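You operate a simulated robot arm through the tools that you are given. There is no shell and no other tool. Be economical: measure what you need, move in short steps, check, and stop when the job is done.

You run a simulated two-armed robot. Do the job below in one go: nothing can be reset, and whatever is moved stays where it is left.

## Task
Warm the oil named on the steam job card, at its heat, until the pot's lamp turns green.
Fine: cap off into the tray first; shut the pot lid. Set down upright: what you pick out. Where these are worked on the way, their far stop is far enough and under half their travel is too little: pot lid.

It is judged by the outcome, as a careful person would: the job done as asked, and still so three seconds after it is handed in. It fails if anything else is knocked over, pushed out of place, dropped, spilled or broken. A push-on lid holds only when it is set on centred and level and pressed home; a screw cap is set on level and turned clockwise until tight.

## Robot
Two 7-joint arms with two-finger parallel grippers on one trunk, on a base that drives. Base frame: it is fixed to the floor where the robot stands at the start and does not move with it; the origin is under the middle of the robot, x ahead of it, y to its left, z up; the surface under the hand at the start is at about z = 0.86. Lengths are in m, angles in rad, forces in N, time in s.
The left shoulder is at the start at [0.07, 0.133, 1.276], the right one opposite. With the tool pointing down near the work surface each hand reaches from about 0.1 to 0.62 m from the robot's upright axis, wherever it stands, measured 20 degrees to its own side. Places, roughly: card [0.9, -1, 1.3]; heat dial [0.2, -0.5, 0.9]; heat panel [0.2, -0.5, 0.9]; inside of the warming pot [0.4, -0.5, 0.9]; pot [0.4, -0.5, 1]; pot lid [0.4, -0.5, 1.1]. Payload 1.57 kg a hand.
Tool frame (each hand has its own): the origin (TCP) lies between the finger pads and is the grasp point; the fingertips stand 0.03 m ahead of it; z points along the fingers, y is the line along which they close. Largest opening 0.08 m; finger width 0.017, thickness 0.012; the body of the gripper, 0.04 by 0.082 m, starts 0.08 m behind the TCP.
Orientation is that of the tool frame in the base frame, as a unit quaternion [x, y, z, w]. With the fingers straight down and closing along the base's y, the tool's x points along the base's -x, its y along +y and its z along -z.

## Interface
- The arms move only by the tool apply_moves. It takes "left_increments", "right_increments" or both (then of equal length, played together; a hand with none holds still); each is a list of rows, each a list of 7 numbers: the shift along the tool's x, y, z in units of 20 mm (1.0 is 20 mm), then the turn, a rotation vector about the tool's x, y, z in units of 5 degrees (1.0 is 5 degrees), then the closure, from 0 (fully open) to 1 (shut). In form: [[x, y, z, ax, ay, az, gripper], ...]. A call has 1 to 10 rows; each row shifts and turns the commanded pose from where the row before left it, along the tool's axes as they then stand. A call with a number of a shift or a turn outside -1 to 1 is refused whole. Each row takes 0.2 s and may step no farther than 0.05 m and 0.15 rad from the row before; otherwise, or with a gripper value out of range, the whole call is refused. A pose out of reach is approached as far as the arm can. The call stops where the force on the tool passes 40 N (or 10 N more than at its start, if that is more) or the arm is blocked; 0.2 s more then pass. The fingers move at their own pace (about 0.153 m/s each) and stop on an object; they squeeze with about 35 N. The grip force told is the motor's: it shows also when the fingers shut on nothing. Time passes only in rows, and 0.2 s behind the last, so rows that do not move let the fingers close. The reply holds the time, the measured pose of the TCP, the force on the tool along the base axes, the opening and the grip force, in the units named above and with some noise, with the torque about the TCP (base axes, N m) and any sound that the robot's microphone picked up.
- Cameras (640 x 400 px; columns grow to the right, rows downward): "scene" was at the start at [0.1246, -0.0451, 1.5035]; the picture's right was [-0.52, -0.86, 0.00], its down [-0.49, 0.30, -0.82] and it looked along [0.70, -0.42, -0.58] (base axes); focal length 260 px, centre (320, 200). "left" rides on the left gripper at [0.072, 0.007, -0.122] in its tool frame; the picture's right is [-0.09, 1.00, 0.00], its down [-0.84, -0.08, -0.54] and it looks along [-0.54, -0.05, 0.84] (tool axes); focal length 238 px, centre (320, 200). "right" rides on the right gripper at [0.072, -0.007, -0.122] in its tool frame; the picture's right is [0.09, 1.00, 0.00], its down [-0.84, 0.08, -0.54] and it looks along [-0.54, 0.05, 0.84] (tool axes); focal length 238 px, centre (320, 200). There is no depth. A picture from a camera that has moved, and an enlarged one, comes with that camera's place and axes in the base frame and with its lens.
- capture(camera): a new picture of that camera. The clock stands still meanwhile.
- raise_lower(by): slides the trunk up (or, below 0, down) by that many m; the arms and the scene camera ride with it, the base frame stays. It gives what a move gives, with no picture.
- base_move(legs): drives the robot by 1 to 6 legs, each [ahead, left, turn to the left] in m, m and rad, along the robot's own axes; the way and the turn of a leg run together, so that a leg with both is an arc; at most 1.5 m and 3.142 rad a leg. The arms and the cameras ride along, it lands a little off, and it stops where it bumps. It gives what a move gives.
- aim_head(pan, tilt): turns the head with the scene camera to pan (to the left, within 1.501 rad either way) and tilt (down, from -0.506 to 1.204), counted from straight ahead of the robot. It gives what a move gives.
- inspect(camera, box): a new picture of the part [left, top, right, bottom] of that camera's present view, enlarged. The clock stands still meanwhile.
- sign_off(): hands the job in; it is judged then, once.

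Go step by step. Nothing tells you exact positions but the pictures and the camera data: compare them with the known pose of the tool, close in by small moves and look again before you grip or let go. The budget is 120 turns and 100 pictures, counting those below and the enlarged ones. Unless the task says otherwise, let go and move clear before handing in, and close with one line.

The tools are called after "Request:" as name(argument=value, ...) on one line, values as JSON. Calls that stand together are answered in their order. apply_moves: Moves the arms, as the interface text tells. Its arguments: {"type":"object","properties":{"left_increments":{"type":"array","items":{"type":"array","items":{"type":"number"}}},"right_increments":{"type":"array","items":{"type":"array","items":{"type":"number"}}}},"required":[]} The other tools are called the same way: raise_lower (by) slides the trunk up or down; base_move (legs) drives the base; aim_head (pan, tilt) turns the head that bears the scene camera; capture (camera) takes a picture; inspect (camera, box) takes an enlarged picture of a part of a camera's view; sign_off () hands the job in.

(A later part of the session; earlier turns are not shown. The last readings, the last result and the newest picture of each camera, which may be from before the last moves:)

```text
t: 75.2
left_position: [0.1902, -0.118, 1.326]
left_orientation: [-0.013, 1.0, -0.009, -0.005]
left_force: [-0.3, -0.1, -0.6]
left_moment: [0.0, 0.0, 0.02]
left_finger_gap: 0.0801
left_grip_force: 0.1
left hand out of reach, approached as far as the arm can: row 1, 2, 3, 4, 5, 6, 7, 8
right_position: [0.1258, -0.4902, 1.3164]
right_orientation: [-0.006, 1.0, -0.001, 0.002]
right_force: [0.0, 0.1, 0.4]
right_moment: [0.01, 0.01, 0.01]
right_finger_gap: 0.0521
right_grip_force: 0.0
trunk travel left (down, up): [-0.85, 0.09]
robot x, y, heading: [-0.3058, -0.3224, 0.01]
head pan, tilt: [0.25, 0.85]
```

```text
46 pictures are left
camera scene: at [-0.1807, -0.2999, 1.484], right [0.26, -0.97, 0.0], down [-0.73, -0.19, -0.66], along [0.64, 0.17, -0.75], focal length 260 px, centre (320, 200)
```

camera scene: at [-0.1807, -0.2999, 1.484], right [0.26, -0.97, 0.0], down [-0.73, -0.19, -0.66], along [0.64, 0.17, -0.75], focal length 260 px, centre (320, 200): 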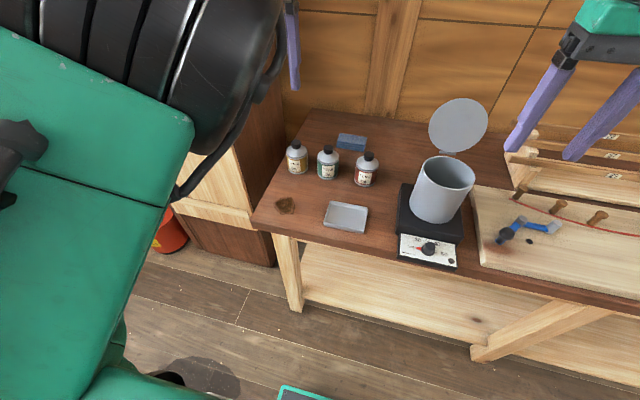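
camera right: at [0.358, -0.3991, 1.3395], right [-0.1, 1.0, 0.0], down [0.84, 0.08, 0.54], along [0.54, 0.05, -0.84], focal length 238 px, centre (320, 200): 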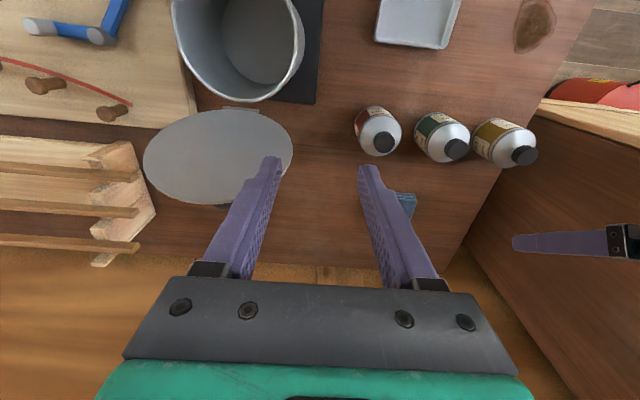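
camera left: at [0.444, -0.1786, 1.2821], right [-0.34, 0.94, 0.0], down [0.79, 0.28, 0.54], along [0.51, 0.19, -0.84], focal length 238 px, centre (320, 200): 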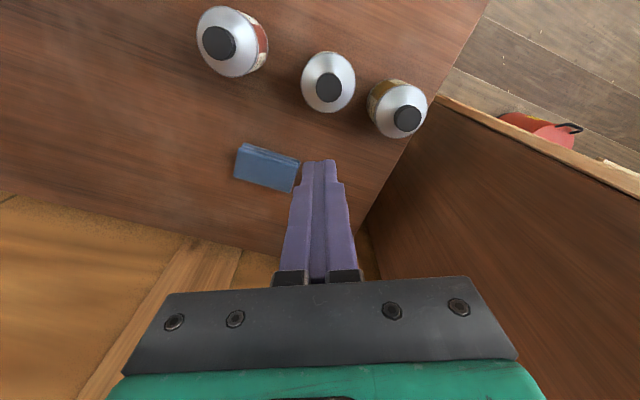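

The left arm is back in its natural elbow-high posture. I'll tuck it inwards, then turn and drive to the new station.

Request:
apply_moves(left_increments=[[0.5, -0.9, 0, 0, 0, 0, 0], [0.5, -0.9, 0, 0, 0, 0, 0], [0.5, -0.9, 0, 0, 0, 0, 0], [0.5, -0.9, 0, 0, 0, 0, 0], [0.5, -0.9, 0, 0, 0, 0, 0], [0.5, -0.9, 0, 0, 0, 0, 0], [0.5, -0.9, 0, 0, 0, 0, 0]])

Request:
base_move(legs=[[0, 0, 0.6], [0, -0.194, 0], [0.192, 0, 0]])

Request:
aim_head(pan=-0.2, tilt=0.85)

Request:
capture(camera="scene")

```text
t: 76.8
left_position: [0.1903, -0.1209, 1.3307]
left_orientation: [-0.01, 1.0, -0.013, 0.0]
left_force: [0.3, -0.6, -0.5]
left_moment: [0.03, 0.02, -0.01]
left_finger_gap: 0.0799
left_grip_force: 0.0
left hand out of reach, approached as far as the arm can: row 1, 2, 3, 4, 5, 6, 7
right_position: [0.1282, -0.4908, 1.3158]
right_orientation: [-0.006, 1.0, 0.0, 0.001]
right_force: [-0.1, -0.2, 0.1]
right_moment: [0.0, 0.03, -0.04]
right_finger_gap: 0.0519
right_grip_force: 0.0
trunk travel left (down, up): [-0.85, 0.09]
robot x, y, heading: [-0.3042, -0.3191, 0.005]
head pan, tilt: [0.25, 0.85]
```

```text
t: 81.2
left_position: [0.2496, 0.0774, 1.3338]
left_orientation: [-0.311, 0.95, -0.011, 0.006]
left_force: [-0.2, 0.1, -0.3]
left_moment: [0.03, -0.01, -0.01]
left_finger_gap: 0.08
left_grip_force: 0.0
right_position: [0.4107, -0.2617, 1.3179]
right_orientation: [-0.306, 0.952, 0.001, 0.004]
right_force: [-0.8, -0.4, 0.3]
right_moment: [0.0, 0.0, 0.02]
right_finger_gap: 0.0519
right_grip_force: 0.0
trunk travel left (down, up): [-0.85, 0.09]
robot x, y, heading: [-0.034, -0.3681, 0.622]
head pan, tilt: [0.25, 0.85]
```

```text
t: 82.1
left_position: [0.2536, 0.0821, 1.3298]
left_orientation: [-0.313, 0.95, -0.014, 0.005]
left_force: [0.3, 0.3, 0.5]
left_moment: [0.01, 0.0, -0.01]
left_finger_gap: 0.0799
left_grip_force: 0.0
right_position: [0.415, -0.2588, 1.3164]
right_orientation: [-0.306, 0.952, 0.001, 0.001]
right_force: [0.5, 0.0, -0.4]
right_moment: [-0.03, 0.04, -0.04]
right_finger_gap: 0.0518
right_grip_force: 0.0
trunk travel left (down, up): [-0.85, 0.09]
robot x, y, heading: [-0.0397, -0.3715, 0.621]
head pan, tilt: [-0.201, 0.85]
```

```text
45 pictures are left
camera scene: at [0.0759, -0.3062, 1.4839], right [0.41, -0.91, 0.0], down [-0.69, -0.31, -0.66], along [0.6, 0.27, -0.75], focal length 260 px, centre (320, 200)
```

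scene: 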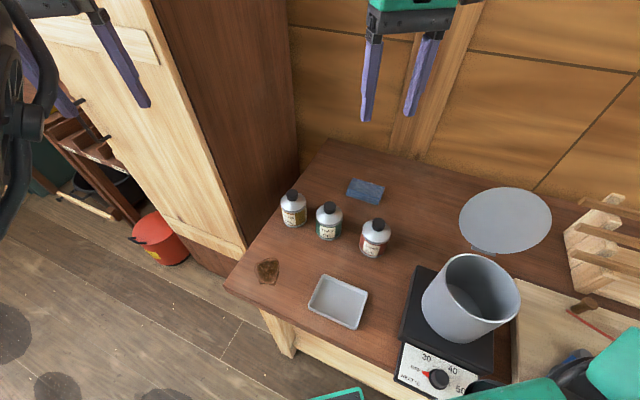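

Good station: all bottles and the pot are intact. I'll rotate the left hand to the forward-down grasp orientation (abs +x, 50° down).

Request:
apply_moves(left_increments=[[0, 0, 0, 0.28, -0.95, 0.884, 0], [0, 0, 0, 0.28, -0.95, 0.884, 0], [0, 0, 0, 0.28, -0.95, 0.884, 0], [0, 0, 0, 0.28, -0.95, 0.884, 0], [0, 0, 0, 0.28, -0.95, 0.884, 0], [0, 0, 0, 0.28, -0.95, 0.884, 0], [0, 0, 0, 0.28, -0.95, 0.884, 0], [0, 0, 0, 0.28, -0.95, 0.884, 0]])

```text
t: 84.1
left_position: [0.2574, 0.1016, 1.2991]
left_orientation: [-0.012, 0.949, -0.031, 0.313]
left_force: [0.4, -0.2, 0.1]
left_moment: [-0.03, -0.01, -0.01]
left_finger_gap: 0.08
left_grip_force: 0.0
left hand out of reach, approached as far as the arm can: row 2, 3, 4
right_position: [0.4143, -0.2579, 1.3155]
right_orientation: [-0.307, 0.952, 0.001, 0.001]
right_force: [-0.5, 0.1, -0.3]
right_moment: [-0.01, -0.01, 0.0]
right_finger_gap: 0.0519
right_grip_force: 0.1
trunk travel left (down, up): [-0.85, 0.09]
robot x, y, heading: [-0.0396, -0.3694, 0.619]
head pan, tilt: [-0.201, 0.85]
stopped in row 8 (left hand): the arm was blocked; the commanded pose is now the measured one
```

Near the cabinet front. I'll move the left hand towards -y into the open.

Request:
apply_moves(left_increments=[[0, -0.6, -0.6, 0, 0, 0, 0], [0, -1, -0.3, 0, 0, 0, 0], [0, -1, 0, 0, 0, 0, 0], [0, -1, 0, 0, 0, 0, 0], [0, -1, 0, 0, 0, 0, 0], [0, -1, 0, 0, 0, 0, 0], [0, -1, 0, 0, 0, 0, 0], [0, -1, 0, 0, 0, 0, 0], [0, -1, 0, 0, 0, 0, 0], [0, -1, 0, 0, 0, 0, 0]])

Request:
capture(camera="scene")

```text
t: 85.8
left_position: [0.2348, 0.0789, 1.2755]
left_orientation: [-0.033, 0.96, -0.073, 0.267]
left_force: [1.0, 0.3, 0.1]
left_moment: [-0.01, -0.01, -0.04]
left_finger_gap: 0.0801
left_grip_force: 0.1
left hand out of reach, approached as far as the arm can: row 2, 3, 4, 5, 6, 7, 8
right_position: [0.4148, -0.2606, 1.316]
right_orientation: [-0.308, 0.951, 0.0, 0.002]
right_force: [0.3, -0.7, -0.6]
right_moment: [0.02, 0.01, 0.02]
right_finger_gap: 0.052
right_grip_force: 0.2
trunk travel left (down, up): [-0.85, 0.09]
robot x, y, heading: [-0.0394, -0.3693, 0.626]
head pan, tilt: [-0.201, 0.85]
stopped in row 8 (left hand): the arm was blocked; the commanded pose is now the measured one
```

```text
44 pictures are left
camera scene: at [0.0628, -0.3013, 1.4737], right [0.54, -0.84, 0.0], down [-0.7, -0.45, -0.55], along [0.46, 0.3, -0.83], focal length 260 px, centre (320, 200)
```

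scene: 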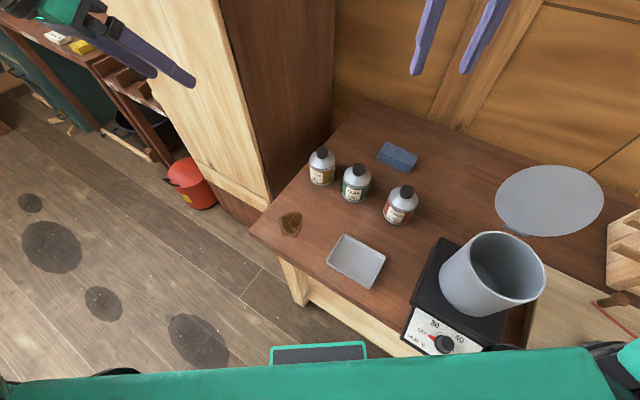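

The left arm's elbow is pressing against the robot's own head, which is why reach inwards is limited. I'll move it outwards again and use the right hand to look at the teak bottle.

Request:
apply_moves(left_increments=[[0.5, 0.6, -0.3, 0, 0, 0, 0], [0.5, 0.6, -0.3, 0, 0, 0, 0], [0.5, 0.6, -0.3, 0, 0, 0, 0], [0.5, 0.6, -0.3, 0, 0, 0, 0], [0.5, 0.6, -0.3, 0, 0, 0, 0]])

Request:
aim_head(pan=-0.1, tilt=0.75)

Request:
capture(camera="scene")

```text
t: 87.0
left_position: [0.1783, 0.1367, 1.2664]
left_orientation: [-0.03, 0.96, -0.072, 0.268]
left_force: [-0.5, 0.0, 0.1]
left_moment: [0.0, 0.02, -0.01]
left_finger_gap: 0.0799
left_grip_force: 0.1
right_position: [0.4149, -0.2595, 1.3161]
right_orientation: [-0.306, 0.952, 0.001, 0.001]
right_force: [1.1, 0.3, -0.2]
right_moment: [-0.01, 0.01, 0.03]
right_finger_gap: 0.0519
right_grip_force: 0.1
trunk travel left (down, up): [-0.85, 0.09]
robot x, y, heading: [-0.0363, -0.3691, 0.621]
head pan, tilt: [-0.201, 0.85]
```

```text
t: 87.7
left_position: [0.1766, 0.1354, 1.2685]
left_orientation: [-0.03, 0.96, -0.071, 0.268]
left_force: [0.5, 0.1, -0.6]
left_moment: [-0.02, -0.02, 0.03]
left_finger_gap: 0.0798
left_grip_force: 0.1
right_position: [0.4145, -0.2587, 1.3164]
right_orientation: [-0.307, 0.952, 0.0, 0.001]
right_force: [-0.4, -0.5, -0.7]
right_moment: [-0.03, -0.02, -0.02]
right_finger_gap: 0.0521
right_grip_force: 0.1
trunk travel left (down, up): [-0.85, 0.09]
robot x, y, heading: [-0.0373, -0.3659, 0.624]
head pan, tilt: [-0.099, 0.75]
```

```text
43 pictures are left
camera scene: at [0.0755, -0.2975, 1.492], right [0.5, -0.87, 0.0], down [-0.59, -0.34, -0.73], along [0.63, 0.36, -0.68], focal length 260 px, centre (320, 200)
```

scene: 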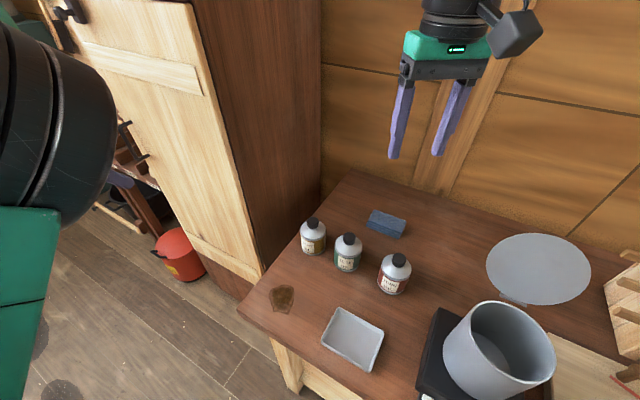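

Head recovered and scene intact. I'll move the right hand above the teak cap, while the left rotates to a rightward-forward-down pose out to the side.

Request:
apply_moves(right_increments=[[-0.56, 0.24, 0.9, 0, 0, 0, 0.2], [-0.56, 0.24, 0.9, 0, 0, 0, 0.2], [-0.56, 0.24, 0.9, 0, 0, 0, 0.2], [-0.56, 0.24, 0.9, 0, 0, 0, 0.2], [-0.56, 0.24, 0.9, 0, 0, 0, 0.2], [-0.56, 0.24, 0.9, 0, 0, 0, 0.2], [-0.56, 0.24, 0.9, 0, 0, 0, 0.2], [-0.56, 0.24, 0.9, 0, 0, 0, 0.2], [-0.56, 0.24, 0.9, 0, 0, 0, 0.2], [-0.56, 0.24, 0.9, 0, 0, 0, 0.2]], left_increments=[[0, 0, 0, 0.338, -0.148, 0.84, 0], [0, 0, 0, 0.338, -0.148, 0.84, 0], [0, 0, 0, 0.338, -0.148, 0.84, 0], [0, 0, 0, 0.338, -0.148, 0.84, 0], [0, 0, 0, 0.338, -0.148, 0.84, 0], [0, 0, 0, 0.338, -0.148, 0.84, 0], [0, 0, 0, 0.338, -0.148, 0.84, 0], [0, 0, 0, 0.338, -0.148, 0.84, 0], [0, 0, 0, 0, 0, 0, 0], [0, 0, 0, 0, 0, 0, 0]])

Request:
capture(camera="right")

```text
t: 89.9
left_position: [0.1777, 0.1366, 1.2684]
left_orientation: [0.275, 0.898, -0.1, 0.328]
left_force: [0.9, -0.1, 0.1]
left_moment: [0.02, -0.02, -0.01]
left_finger_gap: 0.0799
left_grip_force: 0.1
right_position: [0.4688, -0.1793, 1.136]
right_orientation: [-0.308, 0.951, 0.002, 0.002]
right_force: [0.6, 0.2, -1.2]
right_moment: [0.02, -0.01, 0.03]
right_finger_gap: 0.0641
right_grip_force: 0.0
right hand out of reach, approached as far as the arm can: row 9, 10
trunk travel left (down, up): [-0.85, 0.09]
robot x, y, heading: [-0.0375, -0.3686, 0.623]
head pan, tilt: [-0.099, 0.75]
```

```text
42 pictures are left
camera right: at [0.4138, -0.2264, 1.2588], right [-0.66, 0.75, 0.0], down [0.63, 0.55, 0.55], along [0.41, 0.36, -0.84], focal length 238 px, centre (320, 200)
```

right: 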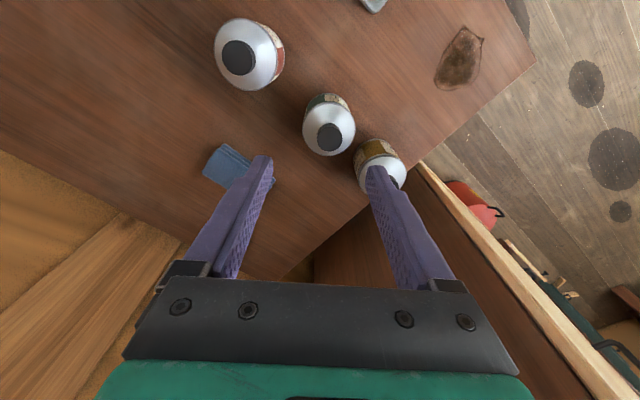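

Lower, then close the remaining ~25 mm laterally.

Request:
apply_moves(right_increments=[[0, 0, 0.95, 0, 0, 0, 0.2], [0, 0, 0.95, 0, 0, 0, 0.2], [0, 0, 0.6, 0, 0, 0, 0.2], [-0.5, 0.4, 0.1, 0, 0, 0, 0.2], [-0.5, 0.4, 0.1, 0, 0, 0, 0.2]])

Request:
capture(camera="right")

```text
t: 91.1
left_position: [0.1759, 0.1368, 1.2687]
left_orientation: [0.275, 0.898, -0.1, 0.328]
left_force: [0.2, 0.2, 0.3]
left_moment: [-0.02, -0.02, 0.02]
left_finger_gap: 0.0799
left_grip_force: 0.0
right_position: [0.467, -0.1849, 1.0869]
right_orientation: [-0.307, 0.952, 0.001, 0.001]
right_force: [-0.1, 0.2, -0.5]
right_moment: [0.01, 0.0, 0.01]
right_finger_gap: 0.0642
right_grip_force: 0.0
right hand out of reach, approached as far as the arm can: row 2, 4, 5
trunk travel left (down, up): [-0.85, 0.09]
robot x, y, heading: [-0.0378, -0.3682, 0.621]
head pan, tilt: [-0.099, 0.75]
```

```text
41 pictures are left
camera right: at [0.4119, -0.2315, 1.2094], right [-0.66, 0.75, 0.0], down [0.63, 0.55, 0.55], along [0.41, 0.36, -0.84], focal length 238 px, centre (320, 200)
```

right: 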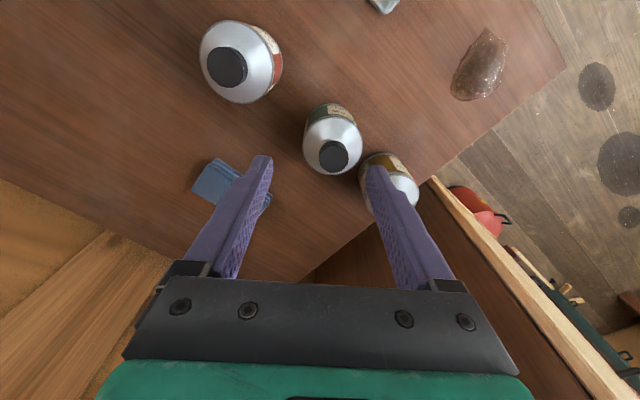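

I need slightly more reach, so I'll shift the base 5 cm to its left and 3 cm ahead.

Request:
base_move(legs=[[0.03, 0.05, 0]])

Request:
capture(camera="right")

```text
t: 92.0
left_position: [0.1745, 0.1847, 1.2728]
left_orientation: [0.277, 0.899, -0.097, 0.326]
left_force: [0.2, -0.4, 0.7]
left_moment: [0.09, 0.01, 0.07]
left_finger_gap: 0.08
left_grip_force: 0.2
right_position: [0.4641, -0.1365, 1.0878]
right_orientation: [-0.307, 0.952, 0.004, 0.002]
right_force: [-0.6, -1.0, 0.9]
right_moment: [0.09, 0.04, 0.01]
right_finger_gap: 0.0641
right_grip_force: 0.1
trunk travel left (down, up): [-0.85, 0.09]
robot x, y, heading: [-0.0383, -0.3115, 0.619]
head pan, tilt: [-0.099, 0.75]
```

```text
40 pictures are left
camera right: at [0.4084, -0.1828, 1.2104], right [-0.66, 0.76, 0.01], down [0.63, 0.55, 0.55], along [0.41, 0.36, -0.84], focal length 238 px, centre (320, 200)
```

right: 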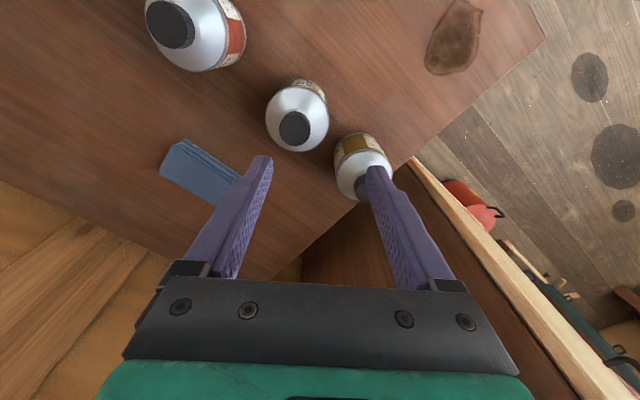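

The teak cap is at (0.476, -0.156). I'll align and descend over it.

Request:
apply_moves(right_increments=[[0.05, -0.58, 0, 0, 0, 0, 0.2], [0.03, -0.57, 0, 0, 0, 0, 0.2], [0, 0, 0.9, 0, 0, 0, 0.2], [0, 0, 0.9, 0, 0, 0, 0.2], [0, 0, 0.9, 0, 0, 0, 0.2], [0, 0, 0.9, 0, 0, 0, 0.2], [0, 0, 0.9, 0, 0, 0, 0.2]])

Request:
capture(camera="right")

```text
t: 93.6
left_position: [0.1732, 0.1941, 1.269]
left_orientation: [0.276, 0.898, -0.101, 0.327]
left_force: [0.1, 0.3, 0.0]
left_moment: [0.01, -0.01, 0.02]
left_finger_gap: 0.0799
left_grip_force: 0.2
right_position: [0.4694, -0.1595, 1.0037]
right_orientation: [-0.306, 0.952, 0.001, 0.003]
right_force: [-0.7, 0.2, 0.4]
right_moment: [-0.02, 0.0, 0.02]
right_finger_gap: 0.0642
right_grip_force: 0.0
right hand out of reach, approached as far as the arm can: row 6, 7
trunk travel left (down, up): [-0.85, 0.09]
robot x, y, heading: [-0.0414, -0.3094, 0.624]
head pan, tilt: [-0.099, 0.75]
```

```text
39 pictures are left
camera right: at [0.4147, -0.2058, 1.1256], right [-0.66, 0.75, 0.0], down [0.63, 0.55, 0.55], along [0.41, 0.36, -0.84], focal length 238 px, centre (320, 200)
```

right: 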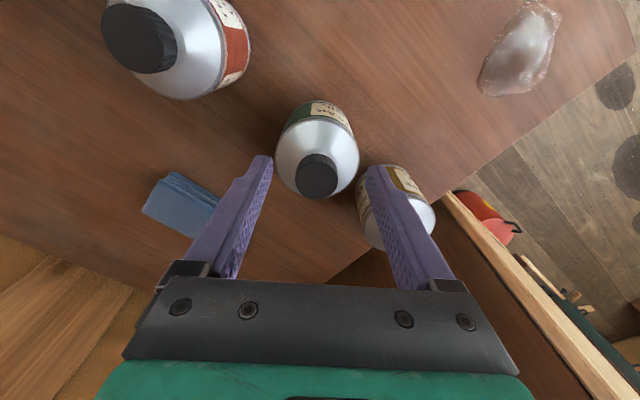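

The arm is at its lower limit here, so I'll lower the trunk (raising the hand first) to gain range.

Request:
apply_moves(right_increments=[[0, 0, -1, 0, 0, 0, 0.2], [0, 0, -1, 0, 0, 0, 0.2], [0, 0, -1, 0, 0, 0, 0.2], [0, 0, -1, 0, 0, 0, 0.2], [0, 0, -1, 0, 0, 0, 0.2], [0, 0, -1, 0, 0, 0, 0.2]])

Request:
raise_lower(by=-0.1)

Request:
capture(camera="scene")

```text
t: 95.0
left_position: [0.173, 0.1938, 1.2691]
left_orientation: [0.275, 0.898, -0.1, 0.328]
left_force: [0.3, 0.4, -0.6]
left_moment: [-0.01, 0.0, 0.01]
left_finger_gap: 0.0801
left_grip_force: 0.0
right_position: [0.469, -0.1624, 1.1237]
right_orientation: [-0.306, 0.952, 0.0, 0.001]
right_force: [0.1, -0.4, -0.6]
right_moment: [-0.05, 0.01, -0.02]
right_finger_gap: 0.064
right_grip_force: 0.0
trunk travel left (down, up): [-0.85, 0.09]
robot x, y, heading: [-0.0393, -0.3118, 0.617]
head pan, tilt: [-0.099, 0.75]
```

```text
t: 96.4
left_position: [0.1723, 0.1941, 1.168]
left_orientation: [0.275, 0.898, -0.1, 0.328]
left_force: [0.5, -0.6, -0.8]
left_moment: [0.02, 0.02, 0.0]
left_finger_gap: 0.0803
left_grip_force: 0.1
right_position: [0.4681, -0.1618, 1.0239]
right_orientation: [-0.307, 0.952, 0.001, 0.002]
right_force: [-0.9, 0.0, -0.5]
right_moment: [0.03, -0.03, 0.0]
right_finger_gap: 0.0639
right_grip_force: 0.1
trunk travel left (down, up): [-0.75, 0.19]
robot x, y, heading: [-0.0404, -0.3121, 0.622]
head pan, tilt: [-0.099, 0.75]
```

```text
38 pictures are left
camera scene: at [0.071, -0.2402, 1.392], right [0.5, -0.87, 0.0], down [-0.59, -0.34, -0.73], along [0.63, 0.36, -0.68], focal length 260 px, centre (320, 200)
```

scene: 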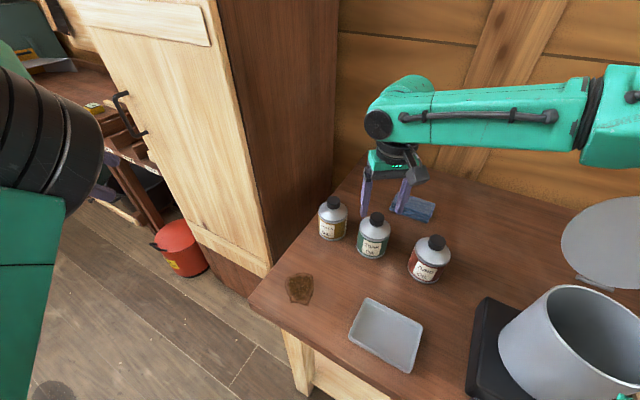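

Now align the final few mm and descend.

Request:
apply_moves(right_increments=[[-0.45, 0, 0, 0, 0, 0, 0.2], [0, 0, 0.75, 0, 0, 0, 0.2], [0, 0, 0.75, 0, 0, 0, 0.2], [0, 0, 0.75, 0, 0, 0, 0.2]])

Request:
capture(camera="right")

```text
t: 97.4
left_position: [0.1735, 0.1956, 1.1686]
left_orientation: [0.275, 0.898, -0.101, 0.328]
left_force: [-0.4, -0.1, -0.3]
left_moment: [-0.06, -0.01, -0.03]
left_finger_gap: 0.0801
left_grip_force: 0.1
right_position: [0.4775, -0.1567, 0.9783]
right_orientation: [-0.307, 0.952, 0.001, 0.002]
right_force: [-0.1, 0.0, 0.5]
right_moment: [0.02, -0.01, -0.02]
right_finger_gap: 0.064
right_grip_force: 0.0
trunk travel left (down, up): [-0.75, 0.19]
robot x, y, heading: [-0.0394, -0.3126, 0.617]
head pan, tilt: [-0.099, 0.75]
```

```text
37 pictures are left
camera right: at [0.4226, -0.2029, 1.1017], right [-0.66, 0.76, 0.0], down [0.63, 0.55, 0.54], along [0.41, 0.36, -0.84], focal length 238 px, centre (320, 200)
```

right: 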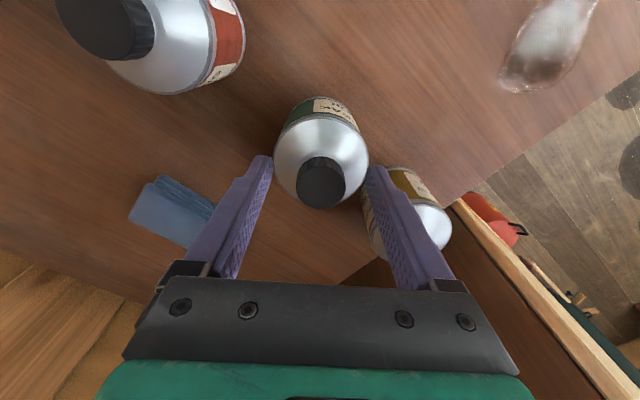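

Well centred. I'll grip the cap and push down to see the force.

Request:
apply_moves(right_increments=[[0, 0, 0.1, 0, 0, 0, 0.2], [0, 0, 0, 0, 0, 0, 1], [0, 0, 0, 0, 0, 0, 1], [0, 0, 0, 0, 0, 0, 1], [0, 0, 0.3, 0, 0, 0, 1]])

```text
t: 98.6
left_position: [0.1699, 0.1918, 1.1718]
left_orientation: [0.276, 0.898, -0.098, 0.33]
left_force: [-0.1, -0.6, -0.2]
left_moment: [-0.02, 0.0, 0.0]
left_finger_gap: 0.08
left_grip_force: 0.1
right_position: [0.4756, -0.1566, 0.9772]
right_orientation: [-0.306, 0.952, 0.003, 0.008]
right_force: [8.4, -3.6, 38.1]
right_moment: [-0.49, 0.22, 0.16]
right_finger_gap: 0.0313
right_grip_force: 35.1
trunk travel left (down, up): [-0.75, 0.19]
robot x, y, heading: [-0.0376, -0.3098, 0.621]
head pan, tilt: [-0.099, 0.75]
```

Pressing with 38 N. Now a twist counter-clockwise of 30°.

Request:
apply_moves(right_increments=[[0, 0, 0, 0, 0, -1, 1], [0, 0, 0, 0, 0, -1, 1], [0, 0, 0, 0, 0, -1, 1], [0, 0, 0, 0, 0, -1, 1], [0, 0, 0, 0, 0, -1, 1], [0, 0, 0, 0, 0, -1, 1]])

Request:
capture(camera="right")

Request:
inspect(camera="scene", box=[300, 170, 470, 290])

```text
t: 100.0
left_position: [0.1657, 0.1938, 1.17]
left_orientation: [0.276, 0.897, -0.098, 0.331]
left_force: [0.0, -0.2, -0.1]
left_moment: [-0.01, 0.0, 0.02]
left_finger_gap: 0.0802
left_grip_force: 0.0
right_position: [0.4719, -0.1546, 0.9779]
right_orientation: [-0.544, 0.839, 0.001, 0.009]
right_force: [0.5, 4.6, 45.6]
right_moment: [0.59, 0.52, -0.66]
right_finger_gap: 0.0308
right_grip_force: 35.3
trunk travel left (down, up): [-0.75, 0.19]
robot x, y, heading: [-0.0388, -0.3099, 0.619]
head pan, tilt: [-0.099, 0.75]
```

```text
36 pictures are left
camera right: at [0.446, -0.2231, 1.0992], right [-0.95, 0.32, -0.01], down [0.26, 0.79, 0.55], along [0.19, 0.52, -0.83], focal length 238 px, centre (320, 200)
```

right: 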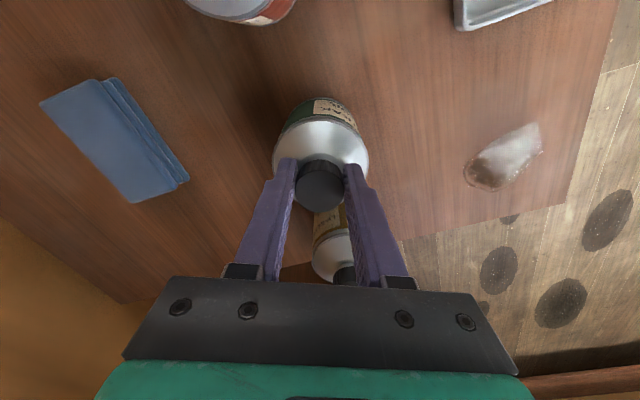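

```text
3.33 times, centred on (385, 230) of scene
camera zoom: at [0.0624, -0.2413, 1.3929], right [0.5, -0.87, 0.0], down [-0.59, -0.34, -0.74], along [0.64, 0.36, -0.68], focal length 867 px, centre (103, 100)
```

zoom: 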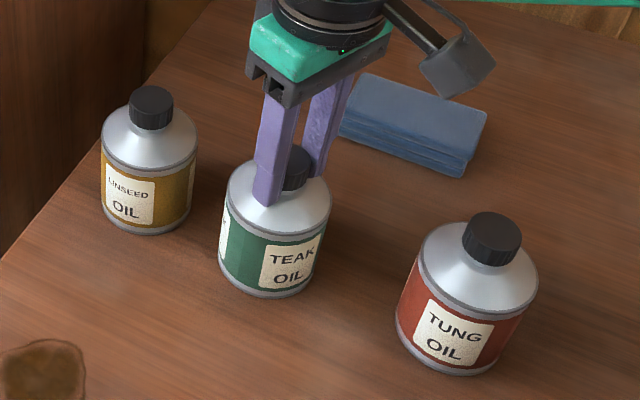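

The bottle still turns along because the tips press on its shoulder, so it does need holding. I'll release with the right hand and back it off, then bring the left hand in from front-left, away from the cabinet.

Request:
apply_moves(right_increments=[[0, 0, -0.3, 0, 0, 0, 1], [0, 0, 0, 0, 0, 0, 0], [0, 0, 0, 0, 0, 0, 0], [0, 0, -1, 0, 0, 1, 0], [0, 0, -1, 0, 0, 1, 0], [0, 0, -1, 0, 0, 1, 0], [0, 0, -1, 0, 0, 1, 0], [0, 0, -1, 0, 0, 1, 0], [0, -0.8, -1, 0, 0, 1, 0], [0, -0.8, -1, 0, 0, 0, 0]], left_increments=[[-0.576, -0.845, 0.483, 0, 0, 0, 0], [-0.576, -0.845, 0.483, 0, 0, 0, 0], [-0.576, -0.845, 0.483, 0, 0, 0, 0], [-0.576, -0.845, 0.483, 0, 0, 0, 0], [-0.576, -0.845, 0.483, 0, 0, 0, 0], [-0.576, -0.845, 0.483, 0, 0, 0, 0], [-0.576, -0.845, 0.483, 0, 0, 0, 0], [-0.576, -0.845, 0.483, 0, 0, 0, 0], [-0.576, -0.845, 0.483, 0, 0, 0, 0], [-0.576, -0.845, 0.483, 0, 0, 0, 0]])

Request:
capture(camera="scene")

```text
t: 102.2
left_position: [0.1808, 0.0648, 1.1687]
left_orientation: [0.272, 0.898, -0.107, 0.33]
left_force: [-0.9, 0.2, -1.3]
left_moment: [0.02, 0.0, 0.01]
left_finger_gap: 0.0802
left_grip_force: 0.0
left hand out of reach, approached as far as the arm can: row 6, 7, 8, 9, 10
right_position: [0.495, -0.181, 1.1172]
right_orientation: [-0.306, 0.952, 0.001, 0.003]
right_force: [0.7, -0.3, 0.4]
right_moment: [0.03, -0.01, 0.01]
right_finger_gap: 0.0799
right_grip_force: 0.0
trunk travel left (down, up): [-0.75, 0.19]
robot x, y, heading: [-0.0394, -0.3085, 0.621]
head pan, tilt: [-0.099, 0.75]
```

```text
34 pictures are left
camera scene: at [0.0444, -0.2259, 1.3763], right [0.78, -0.63, 0.0], down [-0.51, -0.63, -0.58], along [0.36, 0.45, -0.82], focal length 260 px, centre (320, 200)
```

scene: 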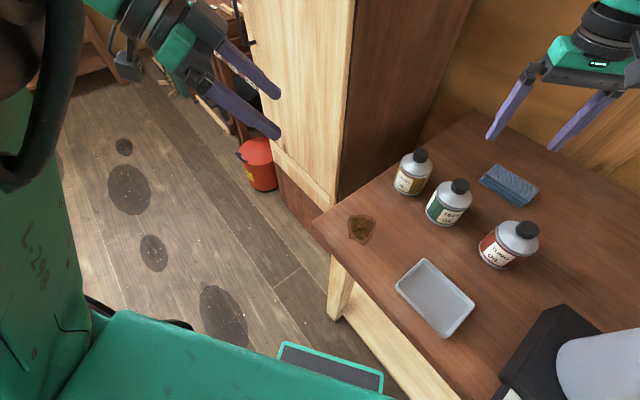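

The left elbow presses the head again, so I'll back it out. Meanwhile I'll retry with the right hand, gripping only the cap (clear of the shoulder) while pressing. First a look from the right camera.

Request:
apply_moves(left_increments=[[0.576, 0.845, -0.483, 0, 0, 0, 0], [0.576, 0.845, -0.483, 0, 0, 0, 0], [0.576, 0.845, -0.483, 0, 0, 0, 0], [0.576, 0.845, -0.483, 0, 0, 0, 0], [0.576, 0.845, -0.483, 0, 0, 0, 0]], right_increments=[[0, 0.4, 0.5, 0, 0, 0, 0.2], [0, 0.4, 0.5, 0, 0, 0, 0.2], [0.2, 0.4, 0.5, 0, 0, 0, 0.2], [0.1, 0.4, 0.5, 0, 0, 0, 0.2], [0, 0, 0.5, 0, 0, 0, 0.2]])

Request:
capture(camera="right")

```text
t: 103.4
left_position: [0.1695, 0.1788, 1.1709]
left_orientation: [0.275, 0.899, -0.1, 0.327]
left_force: [0.4, 0.5, -0.1]
left_moment: [0.0, -0.01, -0.04]
left_finger_gap: 0.0799
left_grip_force: 0.1
right_position: [0.4752, -0.1575, 1.066]
right_orientation: [-0.307, 0.952, -0.001, 0.001]
right_force: [0.0, -0.8, 0.6]
right_moment: [-0.02, -0.03, -0.02]
right_finger_gap: 0.064
right_grip_force: 0.1
trunk travel left (down, up): [-0.75, 0.19]
robot x, y, heading: [-0.0411, -0.3105, 0.621]
head pan, tilt: [-0.099, 0.75]
```

```text
33 pictures are left
camera right: at [0.4193, -0.2038, 1.189], right [-0.66, 0.76, 0.0], down [0.63, 0.55, 0.54], along [0.41, 0.36, -0.84], focal length 238 px, centre (320, 200)
```

right: 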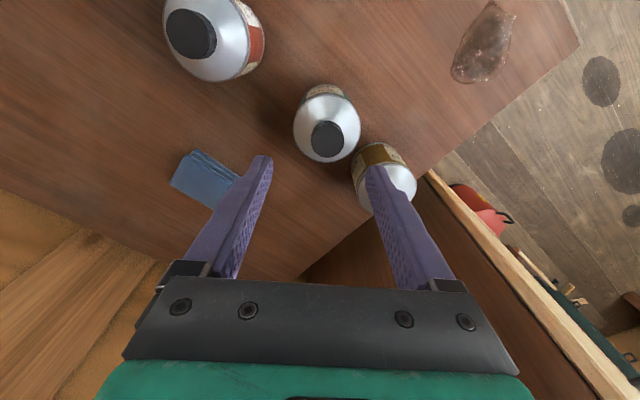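

Cap at (0.4685, -0.153). I'll descend to a slightly higher grip (tips about 0.958), close and press.

Request:
apply_moves(right_increments=[[0.14, 0.38, 0.2, 0, 0, 0, 0.2], [0, 0, 0.9, 0, 0, 0, 0.2], [0, 0, 0.9, 0, 0, 0, 0.2], [0, 0, 0.9, 0, 0, 0, 0.2], [0, 0, 0.95, 0, 0, 0, 0.2], [0, 0, 0, 0, 0, 0, 1], [0, 0, 0, 0, 0, 0, 1], [0, 0, 0, 0, 0, 0, 1]])

Request:
apply_moves(right_increments=[[0, 0, 0.2, 0, 0, 0, 1]])

Request:
inspect(camera="scene", box=[300, 170, 470, 290])

```text
t: 105.2
left_position: [0.1688, 0.178, 1.172]
left_orientation: [0.275, 0.898, -0.101, 0.328]
left_force: [0.0, 0.1, -0.1]
left_moment: [0.02, 0.03, 0.05]
left_finger_gap: 0.0801
left_grip_force: 0.1
right_position: [0.4679, -0.1534, 0.989]
right_orientation: [-0.307, 0.952, 0.0, 0.002]
right_force: [-0.4, 0.8, -1.0]
right_moment: [0.06, -0.01, 0.03]
right_finger_gap: 0.0307
right_grip_force: 34.7
trunk travel left (down, up): [-0.75, 0.19]
robot x, y, heading: [-0.0389, -0.3066, 0.618]
head pan, tilt: [-0.099, 0.75]
```

```text
t: 105.6
left_position: [0.1675, 0.1773, 1.1733]
left_orientation: [0.275, 0.898, -0.099, 0.329]
left_force: [-0.3, 0.4, -0.3]
left_moment: [0.04, 0.03, -0.01]
left_finger_gap: 0.0799
left_grip_force: 0.1
right_position: [0.4658, -0.1531, 0.9897]
right_orientation: [-0.306, 0.952, 0.002, 0.006]
right_force: [4.0, 1.3, 19.7]
right_moment: [-0.06, 0.08, -0.01]
right_finger_gap: 0.0306
right_grip_force: 35.3
trunk travel left (down, up): [-0.75, 0.19]
robot x, y, heading: [-0.0387, -0.3101, 0.616]
head pan, tilt: [-0.099, 0.75]
```

```text
3.33 times, centred on (385, 230) of scene
camera zoom: at [0.0685, -0.2412, 1.3927], right [0.5, -0.87, 0.0], down [-0.59, -0.34, -0.73], along [0.64, 0.36, -0.68], focal length 867 px, centre (103, 100)
```

zoom: 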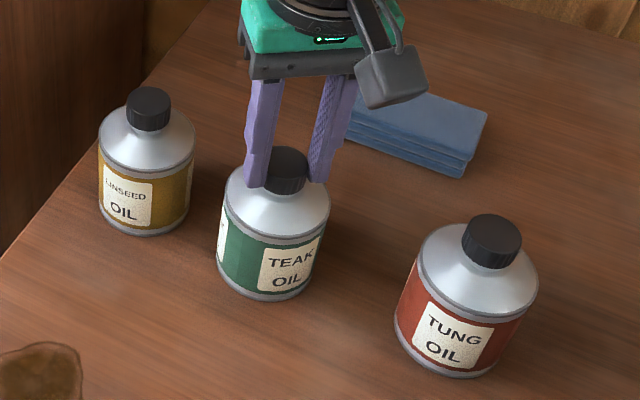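

The fingers are on the cap only, pressing 20 N. I'll press a bit more and twist counter-clockwise.

Request:
apply_moves(right_increments=[[0, 0, 0.1, 0, 0, 0, 1], [0, 0, 0, 0, 0, -1, 1], [0, 0, 0, 0, 0, -1, 1], [0, 0, 0, 0, 0, -1, 1], [0, 0, 0, 0, 0, -1, 1], [0, 0, 0, 0, 0, -1, 1], [0, 0, 0, 0, 0, -1, 1]])

Request:
inspect(camera="scene", box=[300, 170, 470, 290])

```text
t: 107.2
left_position: [0.1659, 0.1774, 1.1714]
left_orientation: [0.275, 0.898, -0.099, 0.329]
left_force: [0.6, 0.3, -0.1]
left_moment: [-0.02, 0.0, 0.0]
left_finger_gap: 0.0801
left_grip_force: 0.1
right_position: [0.4661, -0.1542, 0.9873]
right_orientation: [-0.543, 0.84, 0.001, 0.006]
right_force: [11.0, 6.7, 37.4]
right_moment: [0.43, -0.3, -0.07]
right_finger_gap: 0.0296
right_grip_force: 35.6
trunk travel left (down, up): [-0.75, 0.19]
robot x, y, heading: [-0.0424, -0.3117, 0.618]
head pan, tilt: [-0.099, 0.75]
```

```text
3.33 times, centred on (385, 230) of scene
camera zoom: at [0.0673, -0.2403, 1.3924], right [0.5, -0.87, 0.0], down [-0.59, -0.34, -0.73], along [0.64, 0.36, -0.68], focal length 867 px, centre (103, 100)
```

zoom: 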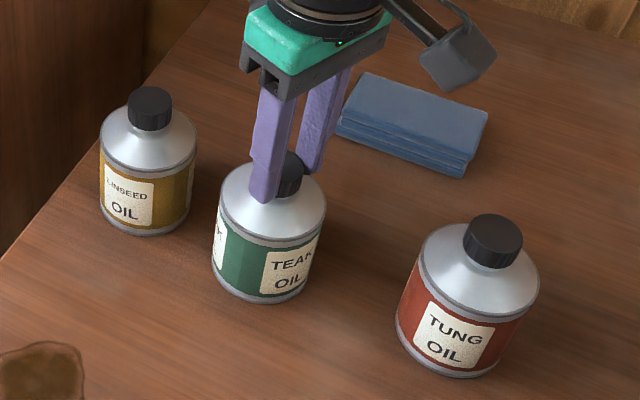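

The label stayed nearly put while the hand turned 30°, so the cap is turning on the bottle. I'll rewind and repeat with a larger stroke.

Request:
apply_moves(right_increments=[[0, 0, -0.25, 0, 0, 0, 1], [0, 0, 0, 0, 0, 0, 0.4], [0, 0, 0, 0, 0, 1, 0.4], [0, 0, 0, 0, 0, 1, 0.4], [0, 0, 0, 0, 0, 1, 0.4], [0, 0, 0, 0, 0, 1, 0.4], [0, 0, 0, 0, 0, 1, 0.4], [0, 0, 0, 0, 0, 1, 0.4], [0, 0, 0, 0, 0, 1, 0.4], [0, 0, 0, 0, 0, 1, 0.4]])

Request:
apply_moves(right_increments=[[0, 0, 0, 0, 0, 0, 1], [0, 0, 0, 0, 0, 0, 1], [0, 0, 0.25, 0, 0, -1, 1], [0, 0, 0, 0, 0, -1, 1], [0, 0, 0, 0, 0, -1, 1], [0, 0, 0, 0, 0, -1, 1], [0, 0, 0, 0, 0, -1, 1], [0, 0, 0, 0, 0, -1, 1], [0, 0, 0, 0, 0, -1, 1], [0, 0, 0, 0, 0, -1, 1]])

Request:
inspect(camera="scene", box=[300, 170, 470, 290])

```text
t: 109.4
left_position: [0.1696, 0.1784, 1.1706]
left_orientation: [0.276, 0.898, -0.101, 0.328]
left_force: [-0.9, -0.9, -0.4]
left_moment: [0.03, -0.05, 0.02]
left_finger_gap: 0.08
left_grip_force: 0.0
right_position: [0.467, -0.1541, 0.9885]
right_orientation: [-0.221, 0.975, 0.001, 0.002]
right_force: [-0.1, -0.5, 0.2]
right_moment: [0.0, -0.01, -0.03]
right_finger_gap: 0.0482
right_grip_force: 0.1
trunk travel left (down, up): [-0.75, 0.19]
robot x, y, heading: [-0.0426, -0.3125, 0.613]
head pan, tilt: [-0.099, 0.75]
```

```text
t: 111.6
left_position: [0.1666, 0.1775, 1.1723]
left_orientation: [0.276, 0.898, -0.1, 0.329]
left_force: [-0.8, -0.7, 0.5]
left_moment: [-0.02, -0.02, -0.01]
left_finger_gap: 0.0802
left_grip_force: 0.1
right_position: [0.4645, -0.1543, 0.9868]
right_orientation: [-0.543, 0.84, -0.001, 0.004]
right_force: [10.1, 6.2, 31.4]
right_moment: [0.29, -0.32, -0.01]
right_finger_gap: 0.0309
right_grip_force: 34.9
trunk travel left (down, up): [-0.75, 0.19]
robot x, y, heading: [-0.0415, -0.3107, 0.616]
head pan, tilt: [-0.099, 0.75]
```

```text
3.33 times, centred on (385, 230) of scene
camera zoom: at [0.0683, -0.2401, 1.3924], right [0.5, -0.87, 0.0], down [-0.59, -0.34, -0.73], along [0.64, 0.36, -0.68], focal length 867 px, centre (103, 100)
```

zoom: 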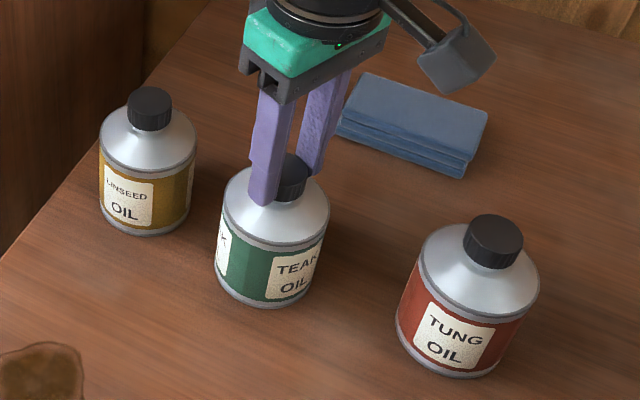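

The cap is turning with almost no residual torque. I'll test whether it already lifts off.

Request:
apply_moves(right_increments=[[0, 0, -0.5, 0, 0, 0, 1], [0, 0, -0.5, 0, 0, 0, 1], [0, 0, 0, 0, 0, 0, 1]])

Request:
inspect(camera="scene", box=[300, 170, 470, 290])

```text
t: 112.4
left_position: [0.1693, 0.1784, 1.1712]
left_orientation: [0.275, 0.898, -0.101, 0.328]
left_force: [-0.5, 0.4, -0.2]
left_moment: [-0.04, 0.0, 0.01]
left_finger_gap: 0.0798
left_grip_force: 0.1
right_position: [0.4662, -0.1544, 1.0011]
right_orientation: [-0.543, 0.84, 0.0, -0.001]
right_force: [0.8, 0.3, -4.2]
right_moment: [-0.03, 0.0, 0.01]
right_finger_gap: 0.0307
right_grip_force: 35.4
trunk travel left (down, up): [-0.75, 0.19]
robot x, y, heading: [-0.0411, -0.3098, 0.622]
head pan, tilt: [-0.099, 0.75]
```

```text
3.33 times, centred on (385, 230) of scene
camera zoom: at [0.0711, -0.24, 1.3919], right [0.5, -0.87, 0.0], down [-0.59, -0.34, -0.73], along [0.63, 0.36, -0.68], focal length 867 px, centre (103, 100)
```

zoom: 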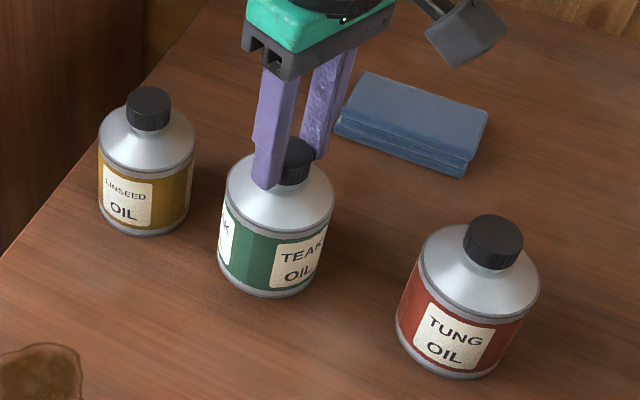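

The bottle hangs from the cap (4.2 N), so it isn't unscrewed yet. I'll set it back down and do several more strokes in a row.

Request:
apply_moves(right_increments=[[0, 0, 0.63, 0, 0, 0, 1], [0, 0, 0, 0, 0, 0, 0.4], [0, 0, 0, 0, 0, 1, 0.4], [0, 0, 0, 0, 0, 1, 0.4], [0, 0, 0, 0, 0, 1, 0.4], [0, 0, 0, 0, 0, 1, 0.4], [0, 0, 0, 0, 0, 1, 0.4], [0, 0, 0, 0, 0, 1, 0.4], [0, 0, 0, 0, 0, 1, 0.4], [0, 0, 0, 0, 0, 1, 0.4]])

Request:
apply_moves(right_increments=[[0, 0, 0, 0, 0, 0, 1], [0, 0, 0, 0, 0, 0, 1], [0, 0, 0.25, 0, 0, -1, 1], [0, 0, 0, 0, 0, -1, 1], [0, 0, 0, 0, 0, -1, 1], [0, 0, 0, 0, 0, -1, 1], [0, 0, 0, 0, 0, -1, 1], [0, 0, 0, 0, 0, -1, 1], [0, 0, 0, 0, 0, -1, 1], [0, 0, 0, 0, 0, -1, 1]])

Request:
apply_moves(right_increments=[[0, 0, -0.25, 0, 0, 0, 1], [0, 0, 0, 0, 0, 0, 0.4], [0, 0, 0, 0, 0, 1, 0.4], [0, 0, 0, 0, 0, 1, 0.4], [0, 0, 0, 0, 0, 1, 0.4], [0, 0, 0, 0, 0, 1, 0.4], [0, 0, 0, 0, 0, 1, 0.4], [0, 0, 0, 0, 0, 1, 0.4], [0, 0, 0, 0, 0, 1, 0.4], [0, 0, 0, 0, 0, 1, 0.4]])

Request:
apply_moves(right_increments=[[0, 0, 0, 0, 0, 0, 1], [0, 0, 0, 0, 0, 0, 1], [0, 0, 0.25, 0, 0, -1, 1], [0, 0, 0, 0, 0, -1, 1], [0, 0, 0, 0, 0, -1, 1], [0, 0, 0, 0, 0, -1, 1], [0, 0, 0, 0, 0, -1, 1], [0, 0, 0, 0, 0, -1, 1], [0, 0, 0, 0, 0, -1, 1], [0, 0, 0, 0, 0, -1, 1]])

Request:
inspect(camera="scene", box=[300, 170, 470, 290])

```text
t: 114.6
left_position: [0.1683, 0.178, 1.1701]
left_orientation: [0.276, 0.898, -0.1, 0.328]
left_force: [0.2, 0.0, -0.3]
left_moment: [0.01, -0.01, 0.01]
left_finger_gap: 0.0802
left_grip_force: 0.1
right_position: [0.466, -0.1548, 0.9914]
right_orientation: [-0.222, 0.975, 0.002, 0.002]
right_force: [0.4, 0.9, 1.0]
right_moment: [0.02, 0.05, 0.02]
right_finger_gap: 0.0477
right_grip_force: 0.1
trunk travel left (down, up): [-0.75, 0.19]
robot x, y, heading: [-0.0424, -0.3121, 0.625]
head pan, tilt: [-0.099, 0.75]
```

```text
t: 116.8
left_position: [0.1658, 0.1752, 1.172]
left_orientation: [0.276, 0.898, -0.098, 0.328]
left_force: [-1.0, 0.1, -0.2]
left_moment: [-0.01, 0.0, -0.01]
left_finger_gap: 0.0801
left_grip_force: 0.1
right_position: [0.4646, -0.1555, 0.9882]
right_orientation: [-0.542, 0.84, 0.001, 0.006]
right_force: [11.2, -4.7, 33.6]
right_moment: [0.03, -0.33, -0.05]
right_finger_gap: 0.03
right_grip_force: 34.8
trunk travel left (down, up): [-0.75, 0.19]
robot x, y, heading: [-0.0394, -0.3149, 0.619]
head pan, tilt: [-0.099, 0.75]
```

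```text
t: 119.0
left_position: [0.1692, 0.178, 1.1701]
left_orientation: [0.276, 0.898, -0.101, 0.327]
left_force: [0.5, 0.5, 0.6]
left_moment: [0.01, 0.0, -0.01]
left_finger_gap: 0.0799
left_grip_force: 0.0
right_position: [0.4655, -0.1533, 0.9916]
right_orientation: [-0.222, 0.975, 0.0, 0.002]
right_force: [-0.2, 0.1, -0.2]
right_moment: [-0.01, 0.02, 0.01]
right_finger_gap: 0.0479
right_grip_force: 0.0
trunk travel left (down, up): [-0.75, 0.19]
robot x, y, heading: [-0.0412, -0.3087, 0.62]
head pan, tilt: [-0.099, 0.75]
```

```text
t: 121.2
left_position: [0.1658, 0.177, 1.1718]
left_orientation: [0.277, 0.898, -0.1, 0.329]
left_force: [0.2, -0.3, -0.6]
left_moment: [0.0, 0.0, 0.03]
left_finger_gap: 0.08
left_grip_force: 0.1
right_position: [0.4652, -0.1546, 0.9894]
right_orientation: [-0.543, 0.84, 0.001, 0.006]
right_force: [11.7, 4.0, 34.7]
right_moment: [0.2, -0.42, -0.04]
right_finger_gap: 0.0309
right_grip_force: 35.1
trunk travel left (down, up): [-0.75, 0.19]
robot x, y, heading: [-0.0388, -0.3071, 0.623]
head pan, tilt: [-0.099, 0.75]
```

```text
3.33 times, centred on (385, 230) of scene
camera zoom: at [0.0684, -0.2412, 1.3924], right [0.5, -0.87, 0.0], down [-0.59, -0.34, -0.73], along [0.64, 0.36, -0.68], focal length 867 px, centre (103, 100)
```

zoom: 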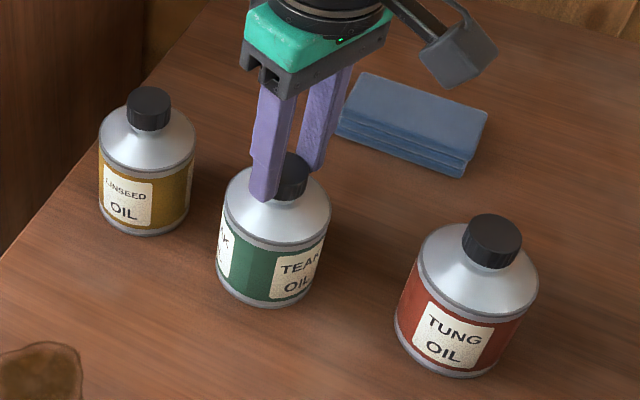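

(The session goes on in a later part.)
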